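You operate a simulated robot arm through the tools that you are given. There is no shell and no other tool.

You run a simulated robot arm. Do the job below in one go: nothing can be reset, and whatever is moved stays where it is left.

## Task
Clear the small flap, wipe it clean and fold it away.
Fine: the beige egg tray on the gable side counter; use the pad and put it back; prop folded in. What is to be rubbed or washed off counts as gone when no trace of it is left.
Where things are to end (x, y in the base frame): egg tray within 0.06 m of [0.47, 1.1].

It is judged by the outcome, as a careful person would: the job done as asked, and still so three seconds after it is handed in. It fails if anything else is knocked over, pushed out of place, dropped, spilled or broken. Flat cloth is picked up by pressing the open fingertips on it (5 to 10 N) and closing them slowly along it; thin cloth reads only 2 to 8 mm in the jaws.

## Robot
A 6-joint arm with a two-finger gripper, fixed in place. Base frame: the origin is at the foot of the arm, x ahead of it, y to its left, z up; the work surface is at about z = 0.804. Readings come in m, degrees, newtons and seconds.
It reaches about 1.298 m from its shoulder. Its first joint turns from -149.0 to 149.0 degrees. Payload 1.57 kg.
Tool frame: the origin (TCP) lies between the finger pads and is the grasp point; the fingertips stand 0.021 m ahead of it; z points along the fingers, y is the line along which they close. The gripper opens to 0.07 m. The gripper's body begins 0.05 m behind the TCP.
Orientation is told as [roll, pitch, yaw] about the base's x, y, z axes, in that order, counted from this pose: with the fingers straight down and closing along the base's y, the tool's x points along the base's -x, its y along +y and its z along -z.

## Interface
- The arm moves only by the tool servo_tool. Its argument "increments" is a list of rows, each a list of 7 numbers: the shift along the tool's x, y, z in units of 40 mm (1.0 is 40 mm), then the turn, a rotation vector about the tool's x, y, z in units of 8 degrees (1.0 is 8 degrees), then the finger opening in m, from 0 to 0.07. In form: [[dx, dy, dz, ax, ay, az, hand], ...]. A call has 1 to 20 rows; each row shifts and turns the commanded pose from where the row before left it, along the tool's axes as they then stand. A call with a number of a shift or a turn outside -1 to 1 is refused whole. Each row takes 0.2 s and may step no farther than 0.05 m and 8.6 degrees from the row before; otherwise, or with a gripper value out of range, the whole call is refused. Where a pose cannot be reached the arm comes as near as it can. A force on the tool above 60 N (or 10 N above the force at the start of the call, whichever is more), or a blocked arm, ends the call early, and 0.2 s more pass. Each finger halts on what it meets, pressing with about 30 N; the grip force reading is that of the motor and also rises with nothing between the fingers. The clock runs only during rows and for 0.2 s after the last one: add rows that do not move to give the fingers time. The reply holds the time, the measured pose of the TCP, the force on the tool along the base axes, the opening and the grip force, in the units named above and with some noise, with the torque about the TCP (base axes, N m) and any sound that the robot's microphone picked up, and new pictures: "views" is both (left out), scene, wrist or none.
- Cameras (640 x 400 px; columns grow to the right, rows downward): "scene" is fixed at [0.2203, 0.6505, 1.5425]; the picture's right is [-0.46, -0.89, 0.00], its down [-0.87, 0.44, -0.23] and it looks along [0.20, -0.10, -0.97] (base axes); focal length 214 px, centre (320, 200). "wrist" rides on the gripper at [0.079, 0.004, -0.081] in the tool frame; the picture's right is [-0.05, 1.00, 0.00], its down [-0.67, -0.04, -0.74] and it looks along [-0.74, -0.04, 0.67] (tool axes); focal length 256 px, centre (320, 200). There is no depth. A picture from a camera that has moved, and an enlarged one, comes with that camera's place and axes in the base frame and with its lens.
- raise_lower(by): slides the trunk up (or, below 0, down) by that many m; the arm rides with it, the base frame stays. It gives what a move gives, with no picture.
- inspect(camera, box): a new picture of the part [left, top, right, bottom] of that camera's present view, enlarged. It takes no simulated time.
- close_job(): hands the job in; it is judged then, once.

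Nothing tells you positions but the pictures and the camera data. Unless the task says otherwise, let go and move clear before handing in.

The tools are called after "Request:" by a JSON object that holds its "op" and its "data". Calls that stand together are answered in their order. servo_tool: Moves the arm, as the interface text tells. Its arguments: {"type":"object","properties":{"increments":{"type":"array","items":{"type":"array","items":{"type":"number"}}},"views":{"type":"string","enum":["both","scene","wrist","none"]}},"required":["increments"]} The other tools are called the same way: raise_lower (by) slides the trunk up or down; inspect (camera, box) takes an enlarged picture of a part of a camera's view; close_job () hands the job in.

At the start:

```text
time_s: 0.0
tool_pos: [0.6547, 0.4218, 1.1315]
ee_rot: [0.0, 0.0, 0.0]
force: [-0.6, -0.4, 0.3]
moment: [0.01, -0.02, -0.01]
width: 0.0701
grasp_force: 0.1
trunk travel left (down, up): [-0.813, 0.157]
```

scene: 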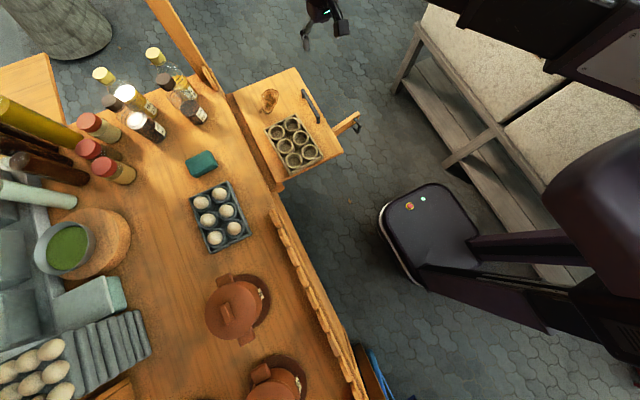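
wrist: 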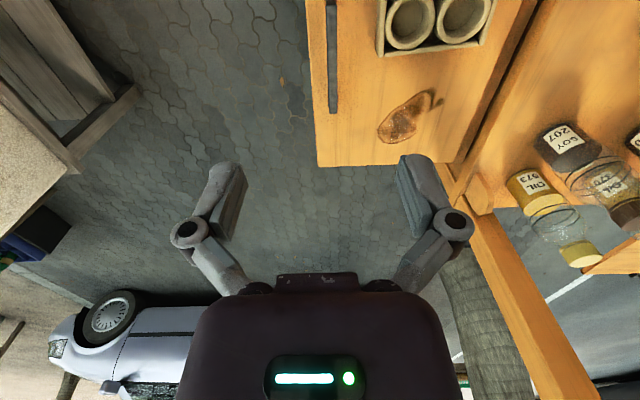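

I see a small hinged flap with a beige egg tray, a stain and a bar handle on it, with a green pad and a grey egg tray on the counter to its left. I'll look closer before moving.

Request:
{"op": "inspect", "data": {"camera": "scene", "box": [200, 40, 400, 220]}}

Request:
{"op": "inspect", "data": {"camera": "scene", "box": [60, 20, 260, 200]}}

Request:
{"op": "inspect", "data": {"camera": "wrist", "box": [280, 0, 600, 200]}}

Request:
{"op": "inspect", "data": {"camera": "scene", "box": [0, 0, 640, 400]}}

```text
2.22 times, centred on (300, 130) of scene
camera zoom: at [0.2203, 0.6505, 1.5425], right [-0.46, -0.89, 0.0], down [-0.87, 0.44, -0.23], along [0.2, -0.1, -0.97], focal length 477 px, centre (364, 356)
```

zoom: 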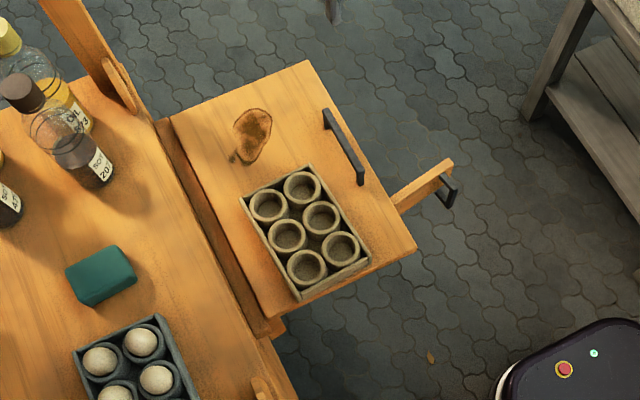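

```text
2.22 times, centred on (160, 110) of scene
camera zoom: at [0.2203, 0.6505, 1.5425], right [-0.46, -0.89, 0.0], down [-0.87, 0.44, -0.23], along [0.2, -0.1, -0.97], focal length 477 px, centre (676, 400)
```

zoom: 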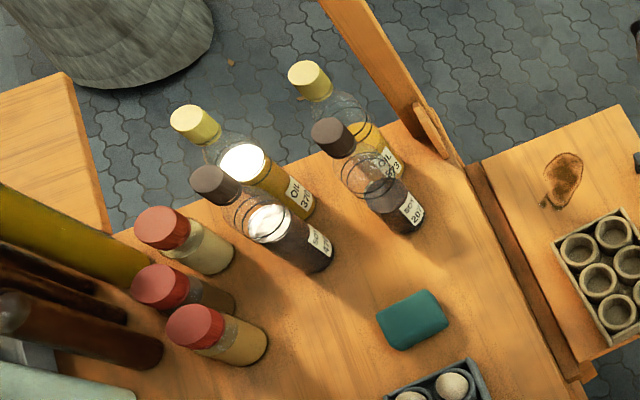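

```text
2.00 times, centred on (440, 100) of wrist
camera zoom: at [0.574, 0.427, 1.2136], right [0.05, 1.0, 0.0], down [0.67, -0.04, 0.74], along [0.74, -0.04, -0.67], focal length 512 px, centre (80, 400)
```

zoom: 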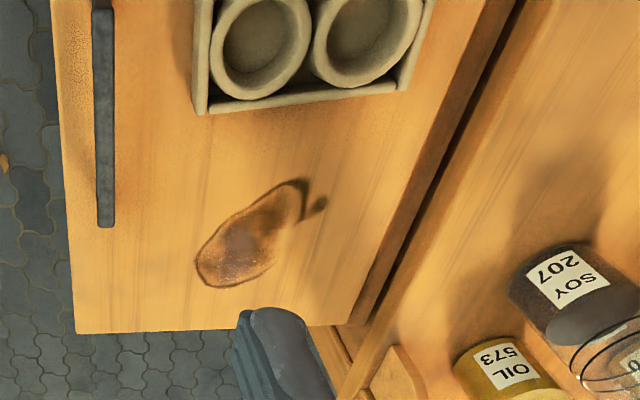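

```text
1.00 times, centred on (320, 200) of scene (not enlarged: the box is as wide or as high as the picture)
camera zoom: at [0.2203, 0.6505, 1.5425], right [-0.46, -0.89, 0.0], down [-0.87, 0.44, -0.23], along [0.2, -0.1, -0.97], focal length 214 px, centre (320, 200)
```

zoom: 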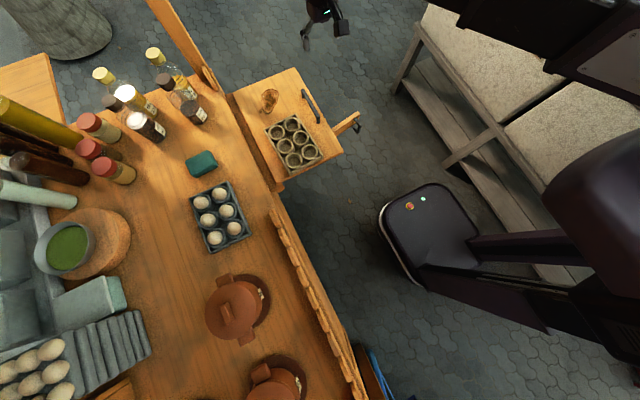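

The flap spans about x 0.50–0.93 and y 0.415–0.69. The beige tray is centred near (0.60, 0.57), the stain is near (0.83, 0.57), the pad is near (0.69, 0.90), and the prop with its handle sticks out near (0.63, 0.27). I'll move above the tray first for a closer look.

Request:
{"op": "servo_tool", "data": {"increments": [[0.27, 0.73, 0.6, 0, 0, 0, 0.07], [0.27, 0.73, 0.6, 0, 0, 0, 0.07], [0.27, 0.73, 0.6, 0, 0, 0, 0.06], [0.27, 0.73, 0.6, 0, 0, 0, 0.05], [0.27, 0.73, 0.6, 0, 0, 0, 0.05], [0, 0, 0, 0, 0, 0, 0.05]]}}

```text
time_s: 1.4
tool_pos: [0.5971, 0.571, 1.1315]
ee_rot: [0.0, -0.1, -0.2]
force: [0.3, -0.2, -0.3]
moment: [0.02, 0.02, 0.0]
width: 0.0498
grasp_force: 0.1
out of reach, approached as far as the arm can: row 1, 2, 3, 4, 5
trunk travel left (down, up): [-0.813, 0.157]
camera wrist: at [0.5174, 0.5742, 1.2136], right [0.05, 1.0, 0.0], down [0.67, -0.04, 0.74], along [0.74, -0.04, -0.67], focal length 256 px, centre (320, 200)
```

scene: 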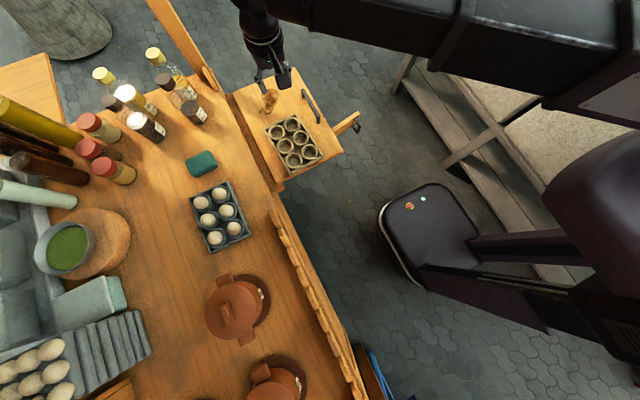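
wrist: 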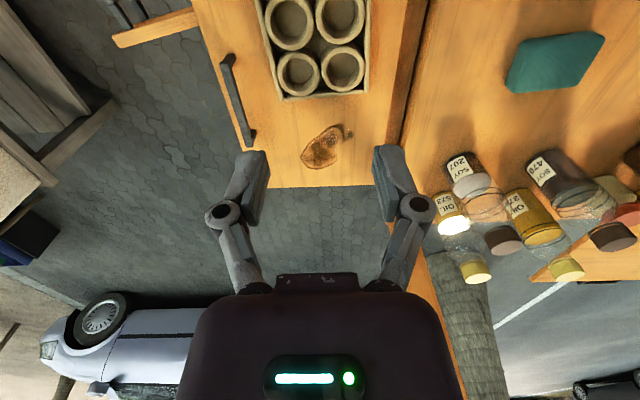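

The arm can't get lower at this trunk height. I'll lower the trunk and re-check the pose.

Request:
{"op": "raise_lower", "data": {"by": -0.12}}

Request:
{"op": "servo_tool", "data": {"increments": [[0, 0, 0, 0, 0, 0, 0.05]]}}

```text
time_s: 2.9
tool_pos: [0.5973, 0.5695, 1.0114]
ee_rot: [0.0, 0.0, 0.1]
force: [-0.4, -0.7, -0.4]
moment: [0.0, -0.01, 0.02]
width: 0.0502
grasp_force: 0.0
trunk travel left (down, up): [-0.693, 0.277]
```

```text
time_s: 3.3
tool_pos: [0.5977, 0.5708, 1.0107]
ee_rot: [0.0, 0.0, 0.1]
force: [-0.7, 0.0, -0.2]
moment: [-0.01, 0.03, 0.0]
width: 0.0498
grasp_force: 0.0
trunk travel left (down, up): [-0.693, 0.277]
camera wrist: at [0.5174, 0.5742, 1.0936], right [0.05, 1.0, 0.0], down [0.67, -0.04, 0.74], along [0.74, -0.04, -0.67], focal length 256 px, centre (320, 200)
```

scene: 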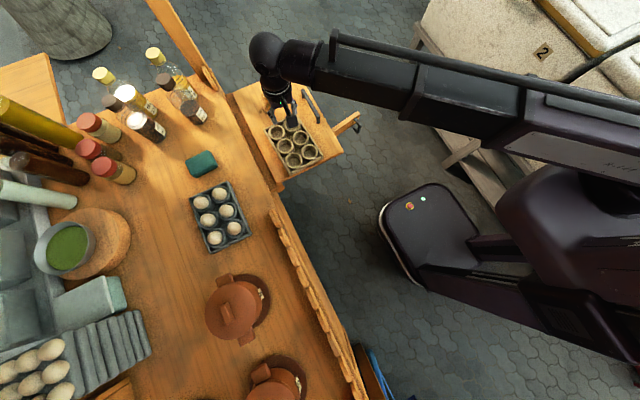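
wrist: 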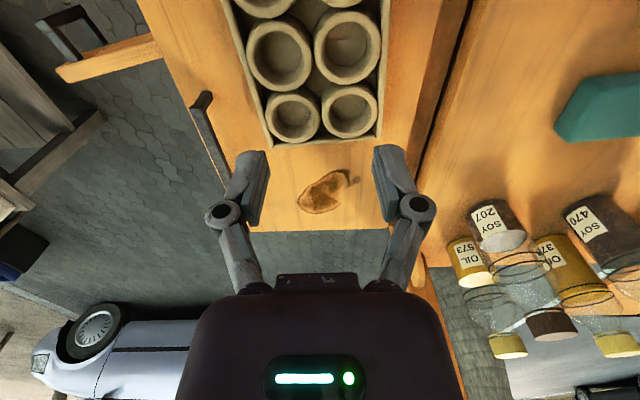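

Now I'll test whether the arm itself can descend from here, with a small step.

Request:
{"op": "servo_tool", "data": {"increments": [[0, 0, 0.5, 0, 0, 0, 0.05], [0, 0, 0, 0, 0, 0, 0.05]], "views": "none"}}

Request:
{"op": "inspect", "data": {"camera": "wrist", "box": [0, 0, 320, 200]}}

Request:
{"op": "inspect", "data": {"camera": "wrist", "box": [200, 0, 480, 175]}}

```text
time_s: 3.9
tool_pos: [0.5973, 0.5708, 1.0118]
ee_rot: [0.0, 0.0, 0.0]
force: [-0.5, 0.1, 0.4]
moment: [0.01, 0.01, 0.02]
width: 0.0502
grasp_force: 0.1
out of reach, approached as far as the arm can: row 1
trunk travel left (down, up): [-0.693, 0.277]
```

```text
2.00 times, centred on (160, 100) of wrist
camera zoom: at [0.5175, 0.5742, 1.0936], right [0.05, 1.0, 0.0], down [0.67, -0.04, 0.74], along [0.74, -0.04, -0.67], focal length 512 px, centre (640, 400)
```

zoom: 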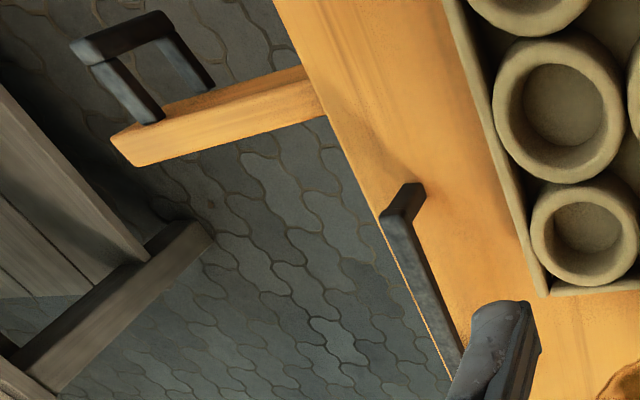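

```text
2.29 times, centred on (340, 88) of wrist
camera zoom: at [0.5175, 0.5742, 1.0936], right [0.05, 1.0, 0.0], down [0.67, -0.04, 0.74], along [0.74, -0.04, -0.67], focal length 585 px, centre (274, 457)
```

zoom: 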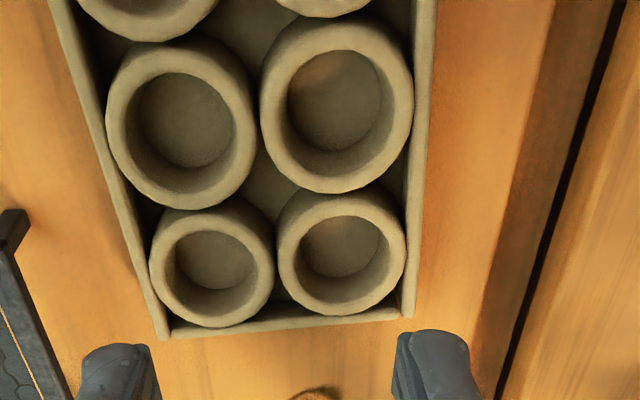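

The loop handle sits on the prop tip and the bar handle on the flap edge. The cup tops are about z 0.86, with the tray centre near (0.591, 0.566). I'll raise the arm and lower the trunk so it has room to descend, then hover aligned over the middle cups.

Request:
{"op": "servo_tool", "data": {"increments": [[0.04, -0.03, -1, 0, 0, 0, 0.046], [0.04, -0.03, -1, 0, 0, 0, 0.046], [0.04, -0.03, -1, 0, 0, 0, 0.046], [0.04, -0.03, -1, 0, 0, 0, 0.046]], "views": "none"}}

Request:
{"op": "raise_lower", "data": {"by": -0.24}}

Request:
{"op": "servo_tool", "data": {"increments": [[0, 0, 0, 0, 0, 0, 0.046]]}}

```text
time_s: 4.9
tool_pos: [0.5973, 0.5699, 1.0102]
ee_rot: [0.1, 0.0, 0.0]
force: [-0.4, 0.1, 0.1]
moment: [0.03, 0.01, 0.02]
width: 0.0458
grasp_force: 0.0
out of reach, approached as far as the arm can: row 1, 2, 3, 4
trunk travel left (down, up): [-0.693, 0.277]
```

```text
time_s: 6.7
tool_pos: [0.5973, 0.5709, 0.8195]
ee_rot: [0.4, -0.4, -0.1]
force: [-5.1, -3.1, 40.0]
moment: [-0.18, 0.08, -0.06]
width: 0.0665
grasp_force: 29.6
trunk travel left (down, up): [-0.498, 0.472]
stopped: the force on the tool passed its limit at 71 N (the readings are from after the stop); the commanded pose is now the measured one
```

```text
time_s: 7.1
tool_pos: [0.5967, 0.57, 0.8207]
ee_rot: [0.4, -0.5, 0.0]
force: [-5.0, -2.6, 45.0]
moment: [-0.12, 0.09, -0.03]
width: 0.0644
grasp_force: 29.8
trunk travel left (down, up): [-0.498, 0.472]
camera wrist: at [0.5169, 0.5735, 0.902], right [0.05, 1.0, 0.01], down [0.66, -0.04, 0.75], along [0.75, -0.03, -0.66], focal length 256 px, centre (320, 200)
```

scene: 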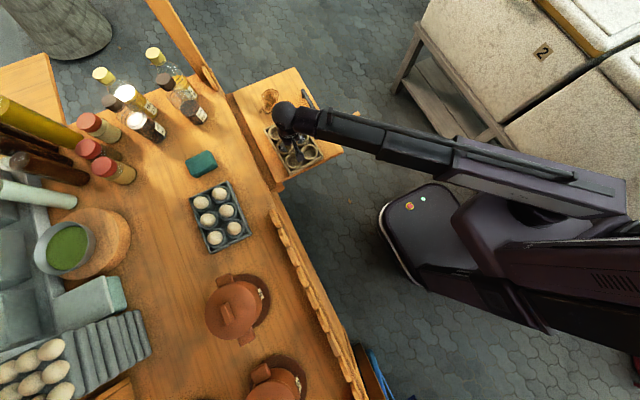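
wrist: 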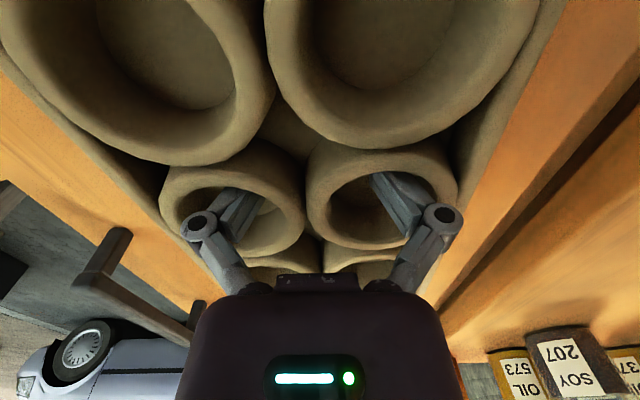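

The vertical travel comes only from the trunk, and the fingers pressed into the cup bottoms. I'll relieve that slightly by raising the trunk and re-check.

Request:
{"op": "raise_lower", "data": {"by": 0.012}}

Request:
{"op": "servo_tool", "data": {"increments": [[0, 0, 0, 0, 0, 0, 0.05]]}}

```text
time_s: 7.7
tool_pos: [0.6006, 0.5723, 0.829]
ee_rot: [0.4, -0.4, 0.0]
force: [0.2, -1.3, 3.3]
moment: [0.06, 0.01, 0.02]
width: 0.0459
grasp_force: 0.0
trunk travel left (down, up): [-0.51, 0.46]
```

```text
time_s: 8.1
tool_pos: [0.601, 0.5719, 0.8278]
ee_rot: [0.3, -0.4, 0.0]
force: [0.3, -0.7, 0.2]
moment: [0.01, -0.05, 0.02]
width: 0.0503
grasp_force: 0.0
trunk travel left (down, up): [-0.51, 0.46]
camera wrist: at [0.5196, 0.5758, 0.9105], right [0.05, 1.0, 0.01], down [0.66, -0.04, 0.75], along [0.75, -0.04, -0.66], focal length 256 px, centre (320, 200)
```

scene: 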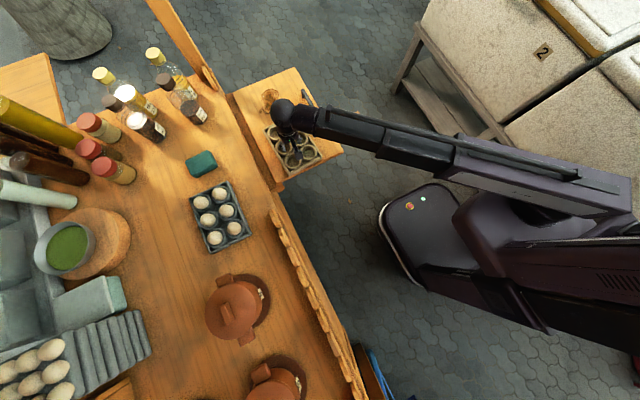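
wrist: 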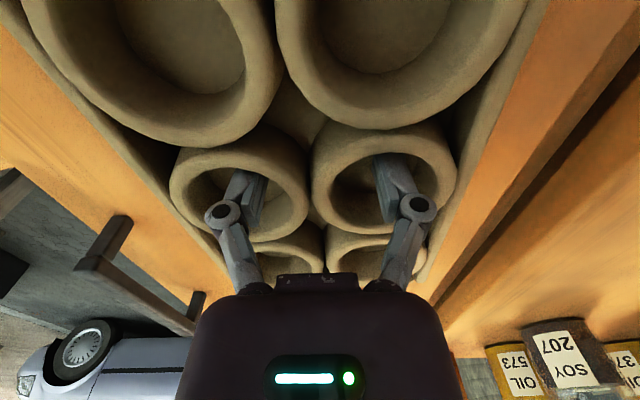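

Request:
{"op": "inspect", "data": {"camera": "wrist", "box": [140, 60, 500, 285]}}

Request:
{"op": "inspect", "data": {"camera": "scene", "box": [220, 60, 380, 190]}}

```text
1.78 times, centred on (320, 172) of wrist
camera zoom: at [0.5196, 0.5758, 0.9105], right [0.05, 1.0, 0.01], down [0.66, -0.04, 0.75], along [0.75, -0.04, -0.66], focal length 455 px, centre (320, 249)
```

zoom: 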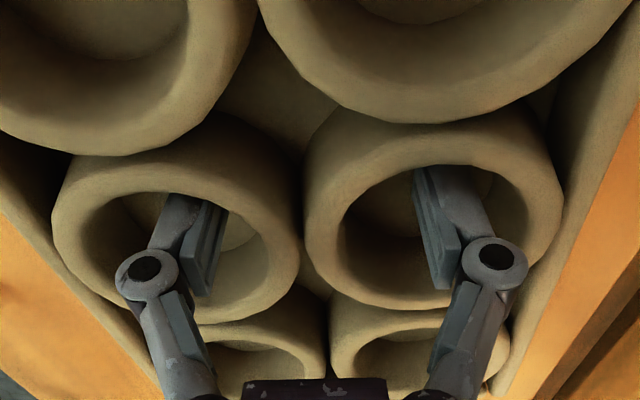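

```text
3.08 times, centred on (300, 125) of scene
camera zoom: at [0.2203, 0.6505, 1.5425], right [-0.46, -0.89, 0.0], down [-0.87, 0.44, -0.23], along [0.2, -0.1, -0.97], focal length 660 px, centre (382, 431)
```

zoom: 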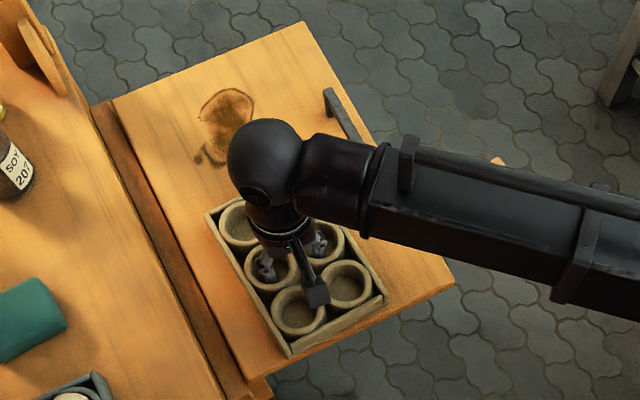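

The fingers sit freely in the two middle cups. I'll close them slowly on the shared wall.

Request:
{"op": "servo_tool", "data": {"increments": [[0, 0, 0, 0, 0, 0, 0.04], [0, 0, 0, 0, 0, 0, 0.034], [0, 0, 0, 0, 0, 0, 0.028], [0, 0, 0, 0, 0, 0, 0.022], [0, 0, 0, 0, 0, 0, 0.016], [0, 0, 0, 0, 0, 0, 0.01], [0, 0, 0, 0, 0, 0, 0.005], [0, 0, 0, 0, 0, 0, 0.005]], "views": "wrist"}}

```text
time_s: 9.9
tool_pos: [0.5982, 0.5688, 0.8322]
ee_rot: [0.4, -0.5, 0.0]
force: [1.5, -16.3, 43.2]
moment: [-0.38, 0.11, 0.35]
width: 0.018
grasp_force: 29.8
trunk travel left (down, up): [-0.51, 0.46]
camera wrist: at [0.5176, 0.5725, 0.914], right [0.05, 1.0, 0.01], down [0.66, -0.04, 0.75], along [0.75, -0.03, -0.66], focal length 256 px, centre (320, 200)
```

wrist: 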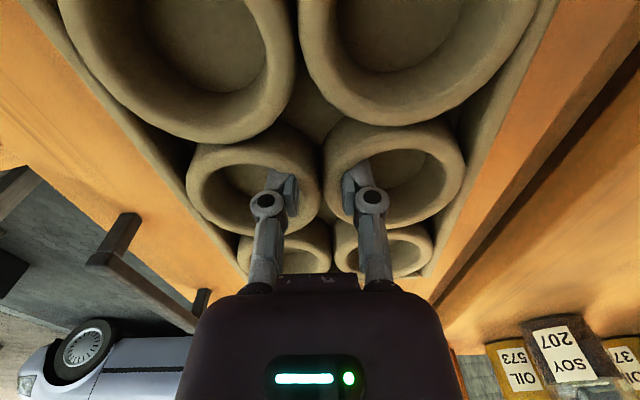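

The grip has closed on the divider wall at 18 mm. I'll lift a little with the trunk to relieve the pressure and see whether the tray comes along.

Request:
{"op": "raise_lower", "data": {"by": 0.01}}

Request:
{"op": "servo_tool", "data": {"increments": [[0, 0, 0, 0, 0, 0, 0.005]]}}

```text
time_s: 10.5
tool_pos: [0.6002, 0.5728, 0.8379]
ee_rot: [0.4, -0.3, 0.0]
force: [-0.5, 1.1, -0.5]
moment: [-0.02, 0.03, 0.03]
width: 0.0179
grasp_force: 29.8
trunk travel left (down, up): [-0.52, 0.45]
```

```text
time_s: 10.9
tool_pos: [0.6005, 0.5724, 0.8393]
ee_rot: [0.3, -0.3, 0.1]
force: [-0.5, -0.1, -0.6]
moment: [-0.03, 0.0, -0.01]
width: 0.0177
grasp_force: 29.8
trunk travel left (down, up): [-0.52, 0.45]
camera wrist: at [0.5196, 0.5758, 0.9205], right [0.05, 1.0, 0.01], down [0.66, -0.04, 0.75], along [0.75, -0.04, -0.66], focal length 256 px, centre (320, 200)
```

scene: 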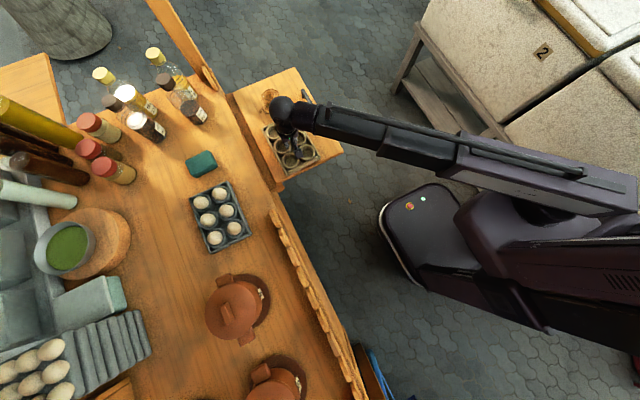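
wrist: 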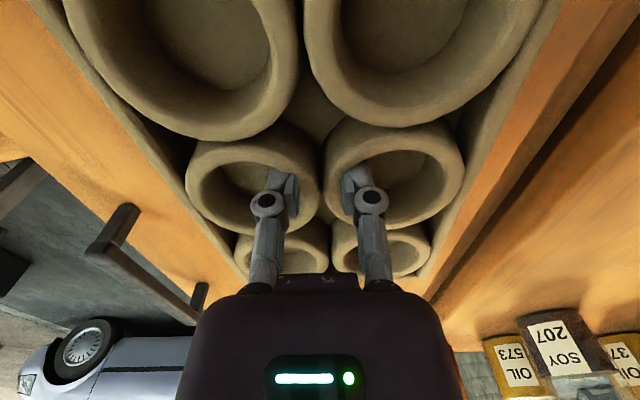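

Request:
{"op": "raise_lower", "data": {"by": 0.04}}

Request:
{"op": "servo_tool", "data": {"increments": [[0, 0, 0, 0, 0, 0, 0.005]]}}

```text
time_s: 11.8
tool_pos: [0.6012, 0.5716, 0.8785]
ee_rot: [0.2, -0.4, 0.0]
force: [0.6, 0.4, -1.3]
moment: [0.0, -0.02, 0.01]
width: 0.0175
grasp_force: 29.9
trunk travel left (down, up): [-0.56, 0.41]
```

```text
time_s: 12.2
tool_pos: [0.5994, 0.5714, 0.8776]
ee_rot: [0.2, -0.4, 0.1]
force: [0.2, -0.1, -1.4]
moment: [0.02, 0.03, 0.0]
width: 0.0171
grasp_force: 29.8
trunk travel left (down, up): [-0.56, 0.41]
camera wrist: at [0.5195, 0.5758, 0.9606], right [0.05, 1.0, 0.01], down [0.66, -0.04, 0.75], along [0.75, -0.04, -0.66], focal length 256 px, centre (320, 200)
```

scene: 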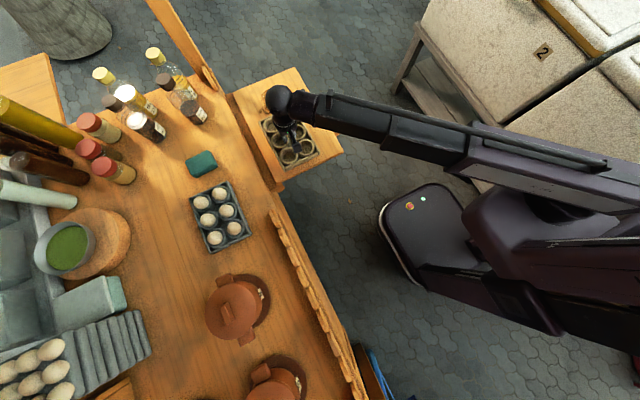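
wrist: 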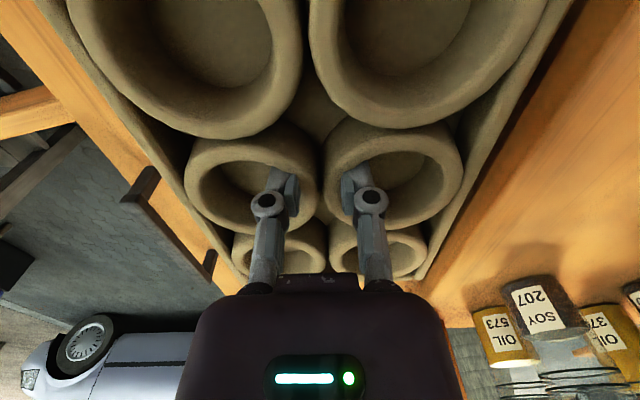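

The tray is in hand and clear of the flap. I'll raise it well above the grey egg tray before carrying it across.

Request:
{"op": "raise_lower", "data": {"by": 0.13}}

```text
time_s: 13.7
tool_pos: [0.6003, 0.5723, 1.0092]
ee_rot: [0.3, -0.3, 0.1]
force: [-0.3, -0.7, -0.8]
moment: [0.01, 0.02, -0.01]
width: 0.0173
grasp_force: 29.7
trunk travel left (down, up): [-0.69, 0.28]
```

Request:
{"op": "servo_tool", "data": {"increments": [[0.16, 0.66, 0, 0, 0, 0, 0.005], [0.16, 0.66, 0, 0, 0, 0, 0.005], [0.16, 0.66, 0, 0, 0, 0, 0.005], [0.16, 0.66, 0, 0, 0, 0, 0.005], [0.16, 0.66, 0, 0, 0, 0, 0.005], [0.16, 0.66, 0, 0, 0, 0, 0.005], [0.16, 0.66, 0, 0, 0, 0, 0.005], [0.16, 0.66, 0, 0, 0, 0, 0.005], [0.16, 0.66, 0, 0, 0, 0, 0.005], [0.16, 0.66, 0, 0, 0, 0, 0.005]]}}

```text
time_s: 15.9
tool_pos: [0.5337, 0.8364, 1.0092]
ee_rot: [0.3, -0.4, 0.1]
force: [-0.6, 0.2, 0.0]
moment: [-0.01, 0.0, -0.02]
width: 0.0171
grasp_force: 30.1
trunk travel left (down, up): [-0.69, 0.28]
camera wrist: at [0.4533, 0.8407, 1.0903], right [0.05, 1.0, 0.01], down [0.66, -0.04, 0.75], along [0.75, -0.04, -0.66], focal length 256 px, centre (320, 200)
```

scene: 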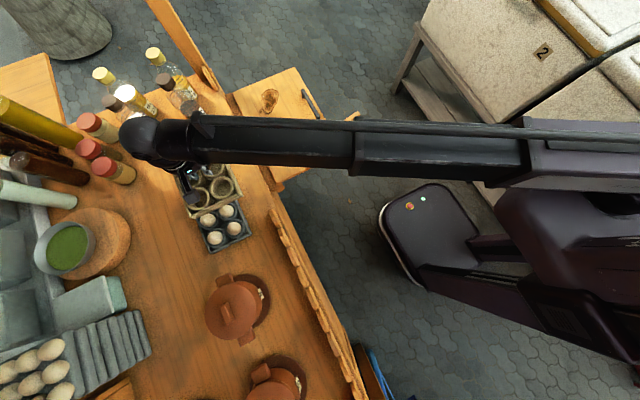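
wrist: 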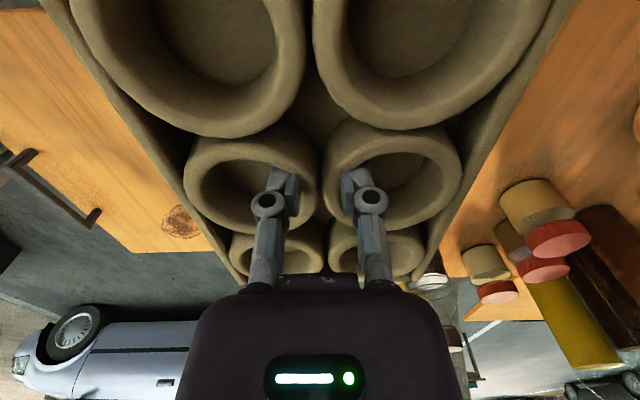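

Request:
{"op": "servo_tool", "data": {"increments": [[0.16, 0.66, 0, 0, 0, 0, 0.005], [0.16, 0.66, 0, 0, 0, 0, 0.005], [0.16, 0.66, 0, 0, 0, 0, 0.005], [0.16, 0.66, 0, 0, 0, 0, 0.005], [0.16, 0.66, 0, 0, 0, 0, 0.005], [0.16, 0.66, 0, 0, 0, 0, 0.005], [0.16, 0.66, 0, 0, 0, 0, 0.005], [0.16, 0.66, 0, 0, 0, 0, 0.005], [0.16, 0.66, 0, 0, 0, 0, 0.005], [0.16, 0.66, 0, 0, 0, 0, 0.005], [0, 0, 0, 0, 0, 0, 0.005]]}}

```text
time_s: 18.3
tool_pos: [0.4475, 1.0398, 1.0097]
ee_rot: [0.5, -0.4, 0.0]
force: [0.0, 0.1, -1.2]
moment: [0.04, 0.03, -0.01]
width: 0.0169
grasp_force: 30.1
out of reach, approached as far as the arm can: row 8, 9, 10
trunk travel left (down, up): [-0.69, 0.28]
camera wrist: at [0.3673, 1.0441, 1.0904], right [0.05, 1.0, 0.01], down [0.66, -0.04, 0.75], along [0.75, -0.03, -0.66], focal length 256 px, centre (320, 200)
```

scene: 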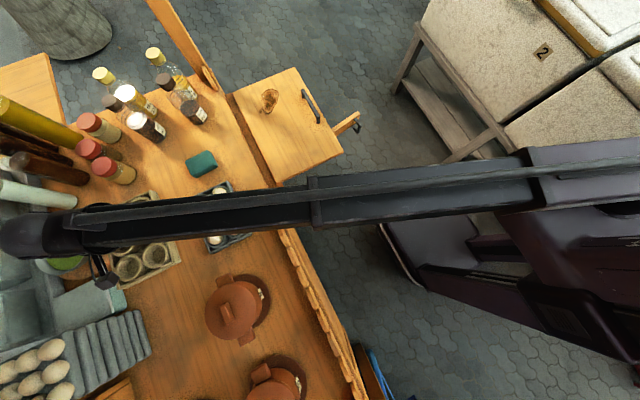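
wrist: 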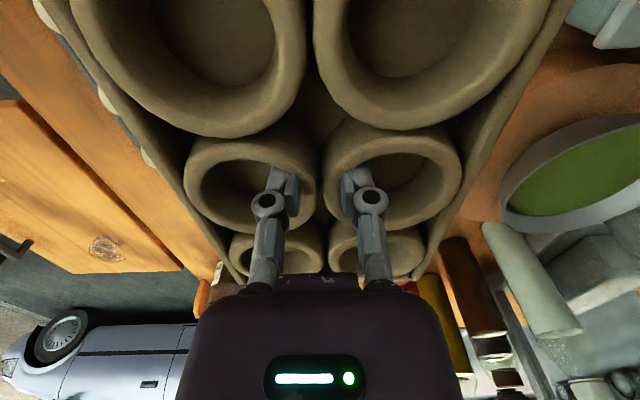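

With the fingers vertical, the arm tops out at about 1.13 m radius, so a centre grip leaves the tray too close to the grey tray. I'll take it back to the flap, set it down and regrip it by its near edge so it reaches further out.

Request:
{"op": "servo_tool", "data": {"increments": [[-0.16, -0.66, 0, 0, 0, 0, 0.005], [-0.16, -0.66, 0, 0, 0, 0, 0.005], [-0.16, -0.66, 0, 0, 0, 0, 0.005], [-0.16, -0.66, 0, 0, 0, 0, 0.005], [-0.16, -0.66, 0, 0, 0, 0, 0.005], [-0.16, -0.66, 0, 0, 0, 0, 0.005], [-0.16, -0.66, 0, 0, 0, 0, 0.005], [-0.16, -0.66, 0, 0, 0, 0, 0.005], [-0.16, -0.66, 0, 0, 0, 0, 0.005], [-0.16, -0.66, 0, 0, 0, 0, 0.005], [0, 0, 0, 0, 0, 0, 0.005]], "views": "none"}}

```text
time_s: 20.7
tool_pos: [0.5128, 0.777, 1.007]
ee_rot: [0.3, -0.4, 0.1]
force: [-0.4, 0.4, -1.2]
moment: [-0.03, -0.01, 0.02]
width: 0.0171
grasp_force: 29.3
out of reach, approached as far as the arm can: row 8
trunk travel left (down, up): [-0.69, 0.28]
```

Request:
{"op": "servo_tool", "data": {"increments": [[-0.27, -0.64, 0, 0, 0, 0, 0.005], [-0.27, -0.64, 0, 0, 0, 0, 0.005], [-0.27, -0.64, 0, 0, 0, 0, 0.005], [-0.27, -0.64, 0, 0, 0, 0, 0.005], [-0.27, -0.64, 0, 0, 0, 0, 0.005], [-0.27, -0.64, 0, 0, 0, 0, 0.005], [-0.27, -0.64, 0, 0, 0, 0, 0.005], [-0.27, -0.64, 0, 0, 0, 0, 0.005], [0, 0, 0, 0, 0, 0, 0.005]]}}

```text
time_s: 22.7
tool_pos: [0.5989, 0.5737, 1.0086]
ee_rot: [0.3, -0.4, 0.0]
force: [-0.8, -0.1, -1.7]
moment: [0.0, 0.01, 0.01]
width: 0.0173
grasp_force: 29.4
trunk travel left (down, up): [-0.69, 0.28]
camera wrist: at [0.5184, 0.5766, 1.0906], right [0.05, 1.0, 0.01], down [0.66, -0.04, 0.75], along [0.75, -0.04, -0.66], focal length 256 px, centre (320, 200)
```

scene: 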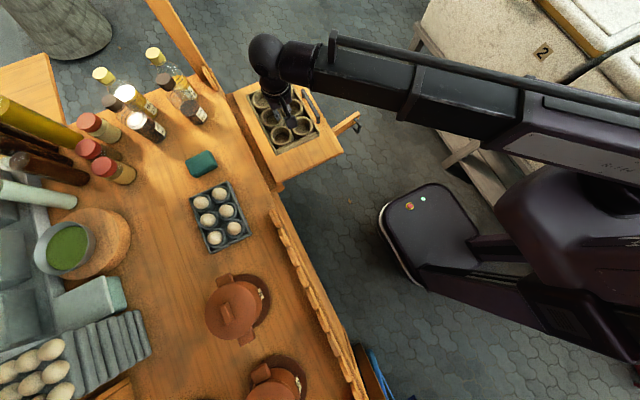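
wrist: 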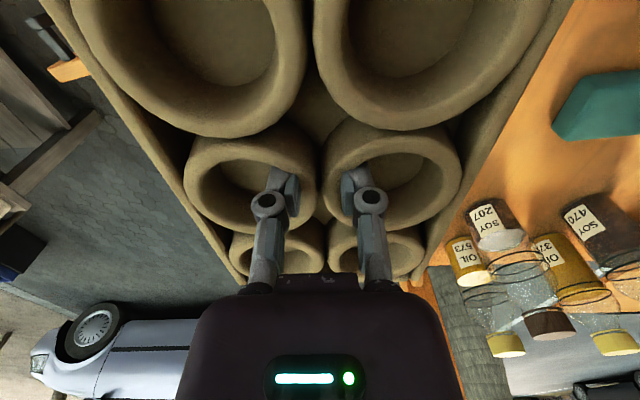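

Request:
{"op": "raise_lower", "data": {"by": -0.16}}

```text
time_s: 24.6
tool_pos: [0.599, 0.5731, 0.8492]
ee_rot: [0.3, -0.5, 0.0]
force: [0.0, 0.0, -0.7]
moment: [-0.01, 0.04, -0.03]
width: 0.0173
grasp_force: 30.7
trunk travel left (down, up): [-0.53, 0.44]
```

Request:
{"op": "raise_lower", "data": {"by": -0.008}}

```text
time_s: 25.1
tool_pos: [0.5988, 0.5724, 0.8402]
ee_rot: [0.3, -0.5, 0.0]
force: [-0.6, -0.6, -0.2]
moment: [0.03, 0.01, -0.05]
width: 0.0173
grasp_force: 29.7
trunk travel left (down, up): [-0.522, 0.448]
```

Request:
{"op": "raise_lower", "data": {"by": -0.004}}

```text
time_s: 25.7
tool_pos: [0.5976, 0.5727, 0.836]
ee_rot: [0.2, -0.5, 0.0]
force: [0.7, 0.1, -1.1]
moment: [0.01, 0.04, -0.02]
width: 0.0172
grasp_force: 29.6
trunk travel left (down, up): [-0.518, 0.452]
```

Request:
{"op": "raise_lower", "data": {"by": -0.004}}

```text
time_s: 26.2
tool_pos: [0.5982, 0.5733, 0.8338]
ee_rot: [0.4, -0.4, 0.1]
force: [1.1, -0.2, 3.0]
moment: [0.01, 0.0, -0.01]
width: 0.0171
grasp_force: 29.9
trunk travel left (down, up): [-0.514, 0.456]
```

The tray is touching down. I'll release it, then rise to look at where it sits.

Request:
{"op": "servo_tool", "data": {"increments": [[0, 0, 0, 0, 0, 0, 0.02], [0, 0, 0, 0, 0, 0, 0.028], [0, 0, 0, 0, 0, 0, 0.036], [0, 0, 0, 0, 0, 0, 0.044], [0, 0, 0, 0, 0, 0, 0.044]], "views": "none"}}

Request:
{"op": "raise_lower", "data": {"by": 0.1}}

Request:
{"op": "servo_tool", "data": {"increments": [[0, 0, 0, 0, 0, 0, 0.044]]}}

```text
time_s: 27.4
tool_pos: [0.5989, 0.573, 0.8336]
ee_rot: [0.3, -0.4, -0.1]
force: [-0.5, 0.2, 0.0]
moment: [0.04, 0.03, -0.01]
width: 0.044
grasp_force: 0.1
trunk travel left (down, up): [-0.514, 0.456]
```

```text
time_s: 28.7
tool_pos: [0.5985, 0.5736, 0.9333]
ee_rot: [0.3, -0.4, 0.0]
force: [-0.2, 0.1, -0.4]
moment: [0.04, 0.02, -0.02]
width: 0.0441
grasp_force: 0.1
trunk travel left (down, up): [-0.614, 0.356]
```

```text
time_s: 29.1
tool_pos: [0.5974, 0.5732, 0.9319]
ee_rot: [0.3, -0.4, -0.1]
force: [-0.4, 0.1, 0.6]
moment: [0.0, -0.01, 0.01]
width: 0.0439
grasp_force: 0.0
trunk travel left (down, up): [-0.614, 0.356]
camera wrist: at [0.5183, 0.5767, 1.0146], right [0.05, 1.0, 0.01], down [0.66, -0.04, 0.75], along [0.75, -0.04, -0.66], focal length 256 px, centre (320, 200)
```

scene: 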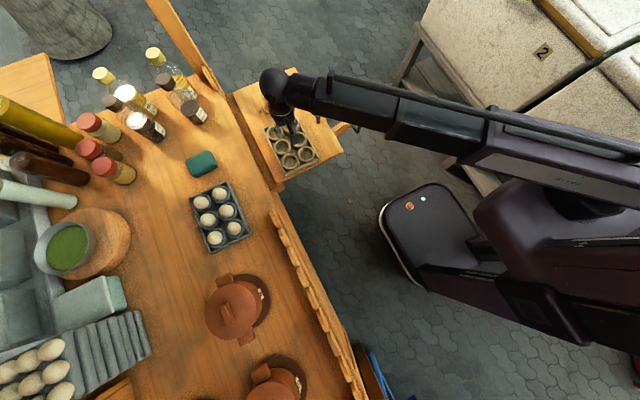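
wrist: 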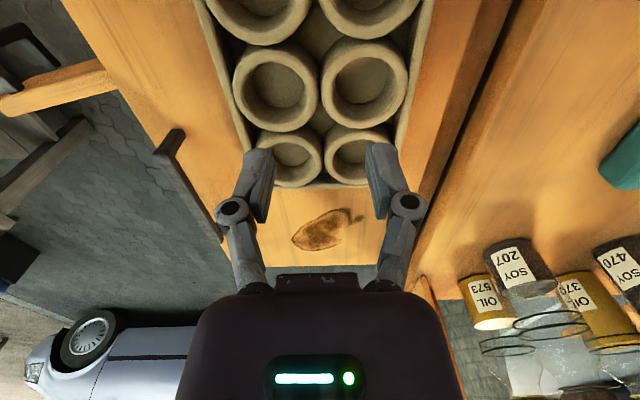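

Request:
{"op": "inspect", "data": {"camera": "wrist", "box": [180, 0, 460, 200]}}

```text
2.00 times, centred on (320, 100) of wrist
camera zoom: at [0.5183, 0.5767, 1.0146], right [0.05, 1.0, 0.01], down [0.66, -0.04, 0.75], along [0.75, -0.04, -0.66], focal length 512 px, centre (320, 400)
```

zoom: 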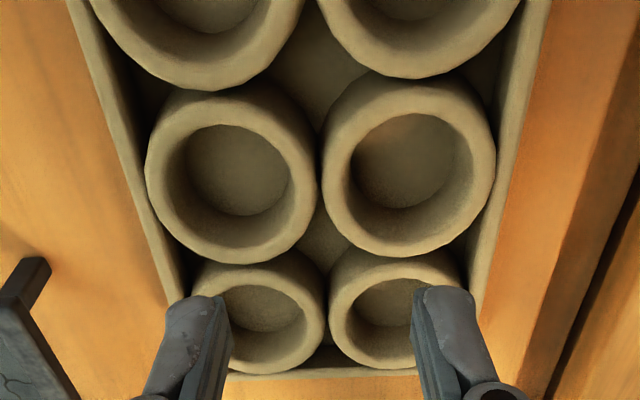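

The tray's near wall is at y≈0.507 and the middle near cup hollow spans about 0.531–0.564. I'll shift to straddle that wall, centred at y≈0.519, then lower onto it.

Request:
{"op": "servo_tool", "data": {"increments": [[0.08, -0.68, 0, 0, 0, 0, 0.044], [0.08, -0.68, 0, 0, 0, 0, 0.044], [0, 0, 0, 0, 0, 0, 0.044]]}}

```text
time_s: 29.9
tool_pos: [0.5917, 0.5182, 0.933]
ee_rot: [0.3, -0.5, -0.1]
force: [0.2, 0.0, -0.6]
moment: [-0.01, 0.04, -0.01]
width: 0.044
grasp_force: 0.0
trunk travel left (down, up): [-0.614, 0.356]
camera wrist: at [0.5117, 0.5215, 1.0146], right [0.05, 1.0, 0.01], down [0.66, -0.04, 0.75], along [0.75, -0.04, -0.66], focal length 256 px, centre (320, 200)
```

scene: 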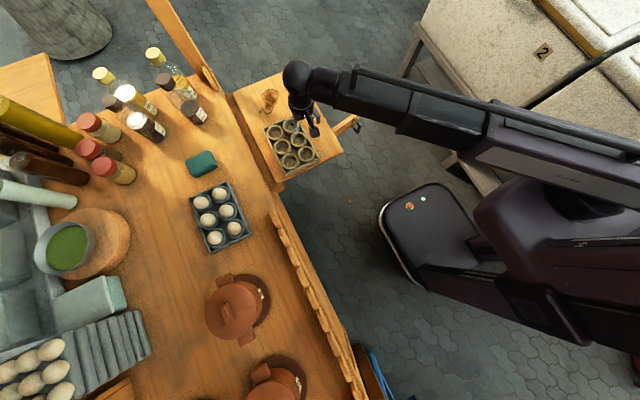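
wrist: 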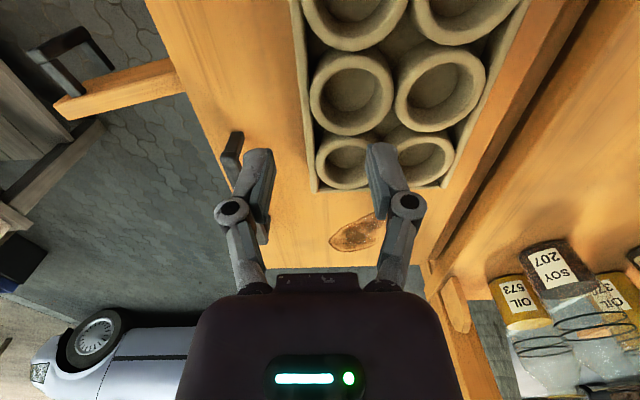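

Request:
{"op": "raise_lower", "data": {"by": -0.06}}

Request:
{"op": "servo_tool", "data": {"increments": [[0, 0, 0, 0, 0, 0, 0.044]], "views": "wrist"}}

```text
time_s: 30.9
tool_pos: [0.5918, 0.5179, 0.8746]
ee_rot: [0.3, -0.3, 0.0]
force: [0.4, 0.9, -0.1]
moment: [0.03, 0.0, 0.01]
width: 0.0438
grasp_force: 0.0
trunk travel left (down, up): [-0.554, 0.416]
```

```text
time_s: 31.3
tool_pos: [0.5919, 0.518, 0.8737]
ee_rot: [0.3, -0.4, 0.0]
force: [0.5, 0.4, 0.2]
moment: [-0.03, 0.01, -0.03]
width: 0.0439
grasp_force: 0.1
trunk travel left (down, up): [-0.554, 0.416]
camera wrist: at [0.5117, 0.5216, 0.9547], right [0.05, 1.0, 0.01], down [0.66, -0.04, 0.75], along [0.75, -0.04, -0.66], focal length 256 px, centre (320, 200)
```

wrist: 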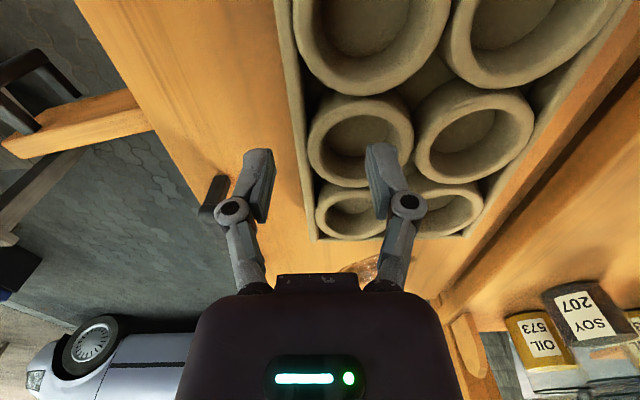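

The inner finger is a little far to the right of the cup centre, so I'll narrow the opening and shift slightly before lowering.

Request:
{"op": "servo_tool", "data": {"increments": [[0, -0.1, 0, 0, 0, 0, 0.036], [0, 0, 0, 0, 0, 0, 0.036], [0, 0, 0, 0, 0, 0, 0.036]], "views": "wrist"}}

Request:
{"op": "inspect", "data": {"camera": "wrist", "box": [220, 60, 460, 240]}}

```text
time_s: 32.1
tool_pos: [0.5907, 0.514, 0.8728]
ee_rot: [0.3, -0.5, 0.0]
force: [-0.7, -0.5, 0.0]
moment: [0.0, 0.01, 0.05]
width: 0.0361
grasp_force: 0.0
trunk travel left (down, up): [-0.554, 0.416]
camera wrist: at [0.5111, 0.5181, 0.9546], right [0.05, 1.0, 0.01], down [0.66, -0.04, 0.75], along [0.75, -0.04, -0.66], focal length 256 px, centre (320, 200)
```

wrist: 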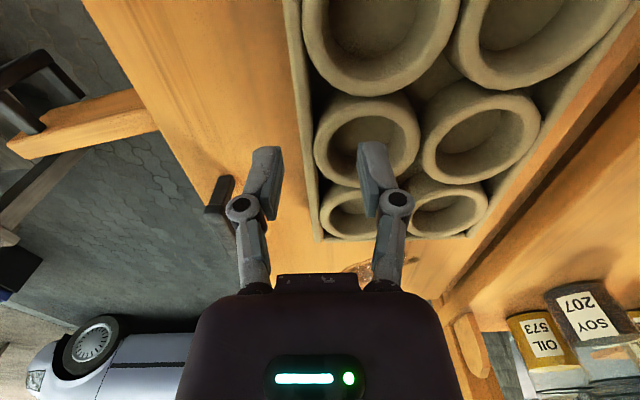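

```text
2.22 times, centred on (340, 150) of wrist
camera zoom: at [0.5111, 0.5181, 0.9546], right [0.05, 1.0, 0.01], down [0.66, -0.04, 0.75], along [0.75, -0.04, -0.66], focal length 569 px, centre (276, 311)
```

zoom: 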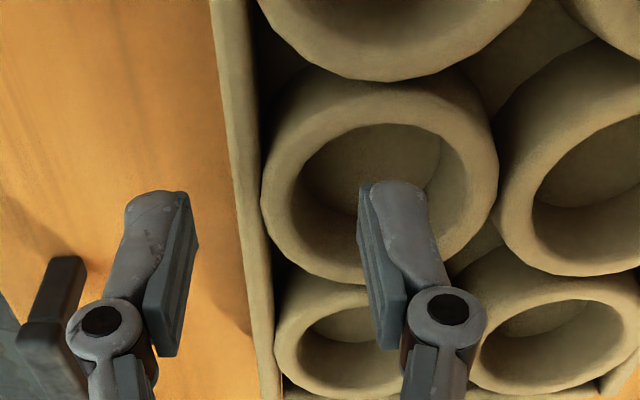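

Request:
{"op": "raise_lower", "data": {"by": -0.03}}

Request:
{"op": "servo_tool", "data": {"increments": [[0, 0, 0, 0, 0, 0, 0.036]], "views": "wrist"}}

```text
time_s: 32.9
tool_pos: [0.5923, 0.5134, 0.8429]
ee_rot: [0.3, -0.4, 0.0]
force: [-0.1, 0.8, -0.3]
moment: [0.01, -0.02, -0.01]
width: 0.0358
grasp_force: 0.1
trunk travel left (down, up): [-0.524, 0.446]
```

```text
time_s: 33.3
tool_pos: [0.5923, 0.5144, 0.8426]
ee_rot: [0.3, -0.4, 0.0]
force: [0.7, 0.4, -0.1]
moment: [-0.01, 0.0, 0.02]
width: 0.036
grasp_force: 0.1
trunk travel left (down, up): [-0.524, 0.446]
camera wrist: at [0.5111, 0.5181, 0.9247], right [0.05, 1.0, 0.01], down [0.66, -0.04, 0.75], along [0.75, -0.04, -0.66], focal length 256 px, centre (320, 200)
```

wrist: 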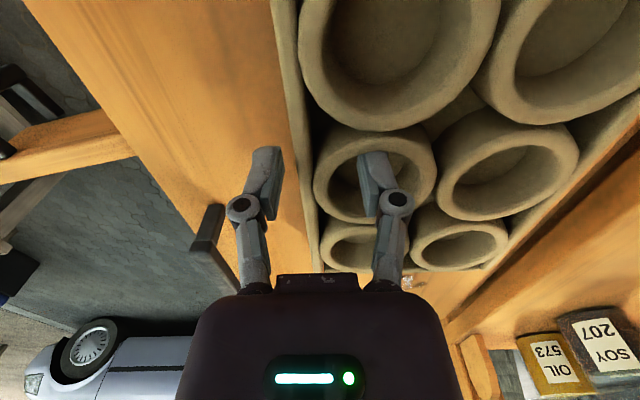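

The inner finger is inside the cup and the outer one outside the wall, with no contact. I'll lower a bit more and close slowly.

Request:
{"op": "raise_lower", "data": {"by": -0.005}}

Request:
{"op": "servo_tool", "data": {"increments": [[0, 0, 0, 0, 0, 0, 0.032], [0, 0, 0, 0, 0, 0, 0.028], [0, 0, 0, 0, 0, 0, 0.024], [0, 0, 0, 0, 0, 0, 0.02], [0, 0, 0, 0, 0, 0, 0.016], [0, 0, 0, 0, 0, 0, 0.012], [0, 0, 0, 0, 0, 0, 0.008], [0, 0, 0, 0, 0, 0, 0.006], [0, 0, 0, 0, 0, 0, 0.006]]}}

```text
time_s: 33.8
tool_pos: [0.5919, 0.5156, 0.8382]
ee_rot: [0.4, -0.4, 0.0]
force: [-0.1, 0.6, 0.6]
moment: [0.0, -0.01, -0.01]
width: 0.0363
grasp_force: 0.0
trunk travel left (down, up): [-0.519, 0.451]
```

```text
time_s: 35.8
tool_pos: [0.5912, 0.5138, 0.8384]
ee_rot: [0.2, -0.4, 0.0]
force: [-0.6, -1.0, 1.1]
moment: [-0.03, 0.01, 0.0]
width: 0.0144
grasp_force: 30.2
trunk travel left (down, up): [-0.519, 0.451]
camera wrist: at [0.5111, 0.518, 0.9197], right [0.05, 1.0, 0.01], down [0.66, -0.04, 0.75], along [0.75, -0.04, -0.66], focal length 256 px, centre (320, 200)
```

scene: 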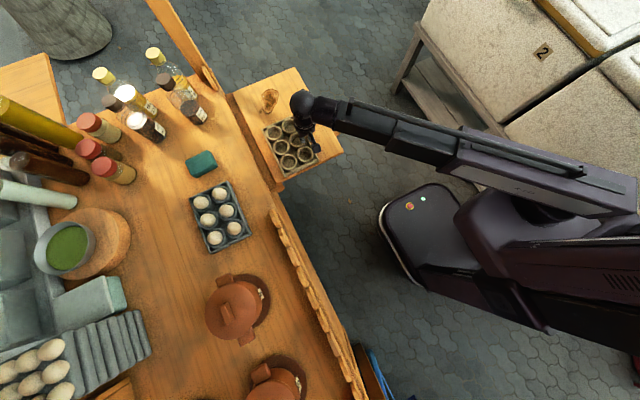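
wrist: 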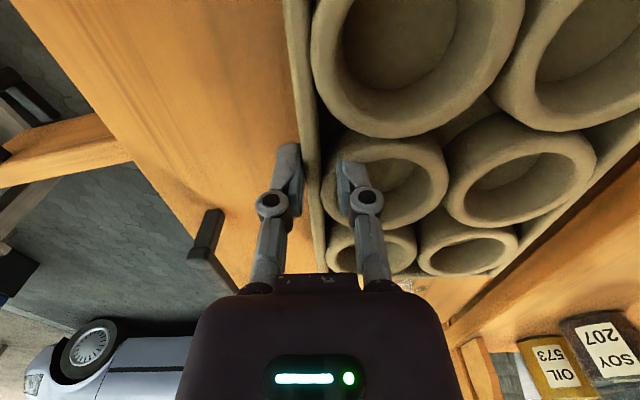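

Request:
{"op": "raise_lower", "data": {"by": 0.04}}

Request:
{"op": "servo_tool", "data": {"increments": [[0, 0, 0, 0, 0, 0, 0.006]]}}

```text
time_s: 36.6
tool_pos: [0.5929, 0.5144, 0.8774]
ee_rot: [0.3, -0.4, 0.0]
force: [-0.7, -0.6, -0.9]
moment: [-0.05, 0.02, -0.02]
width: 0.0144
grasp_force: 30.2
trunk travel left (down, up): [-0.559, 0.411]
```

```text
time_s: 37.0
tool_pos: [0.5911, 0.515, 0.878]
ee_rot: [0.2, -0.3, 0.1]
force: [0.3, 0.0, -1.8]
moment: [-0.04, 0.02, -0.01]
width: 0.0143
grasp_force: 29.7
trunk travel left (down, up): [-0.559, 0.411]
camera wrist: at [0.5112, 0.5181, 0.9596], right [0.05, 1.0, 0.01], down [0.66, -0.04, 0.75], along [0.75, -0.04, -0.66], focal length 256 px, centre (320, 200)
```

scene: 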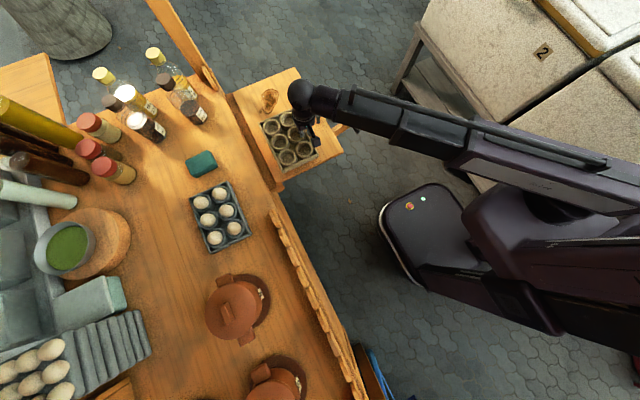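
wrist: 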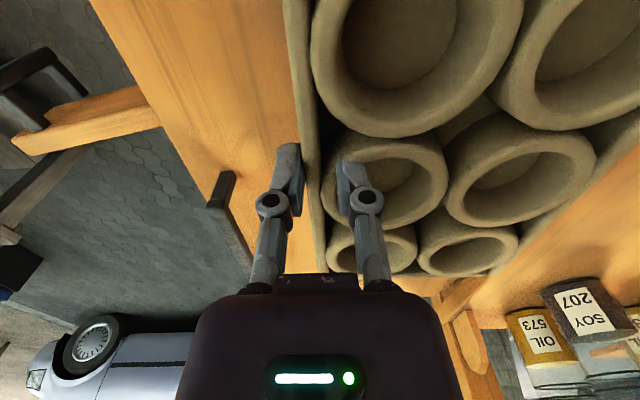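

Request:
{"op": "raise_lower", "data": {"by": 0.13}}

Request:
{"op": "servo_tool", "data": {"increments": [[0.165, 0.645, 0, 0, 0, 0, 0.006], [0.165, 0.645, 0, 0, 0, 0, 0.006], [0.165, 0.645, 0, 0, 0, 0, 0.006], [0.165, 0.645, 0, 0, 0, 0, 0.006], [0.165, 0.645, 0, 0, 0, 0, 0.006], [0.165, 0.645, 0, 0, 0, 0, 0.006], [0.165, 0.645, 0, 0, 0, 0, 0.006], [0.165, 0.645, 0, 0, 0, 0, 0.006], [0.165, 0.645, 0, 0, 0, 0, 0.006], [0.165, 0.645, 0, 0, 0, 0, 0.006], [0.165, 0.645, 0, 0, 0, 0, 0.006], [0.165, 0.645, 0, 0, 0, 0, 0.006], [0.165, 0.645, 0, 0, 0, 0, 0.006], [0.165, 0.645, 0, 0, 0, 0, 0.006], [0.165, 0.645, 0, 0, 0, 0, 0.006], [0.165, 0.645, 0, 0, 0, 0, 0.006]], "views": "scene"}}

```text
time_s: 38.6
tool_pos: [0.5918, 0.515, 1.008]
ee_rot: [0.4, -0.5, 0.0]
force: [0.5, 0.1, -1.5]
moment: [-0.06, 0.0, -0.01]
width: 0.0144
grasp_force: 29.8
trunk travel left (down, up): [-0.689, 0.281]
```

```text
time_s: 42.0
tool_pos: [0.486, 0.9287, 1.0091]
ee_rot: [0.4, -0.4, -0.1]
force: [0.3, -0.2, -1.3]
moment: [-0.07, 0.0, -0.04]
width: 0.0147
grasp_force: 30.2
out of reach, approached as far as the arm can: row 6, 16
trunk travel left (down, up): [-0.689, 0.281]
```

scene: 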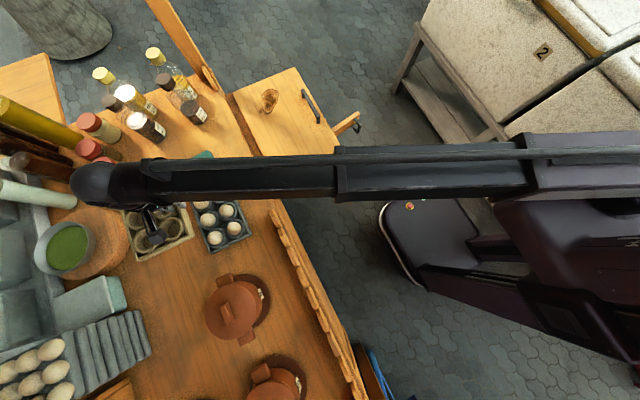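

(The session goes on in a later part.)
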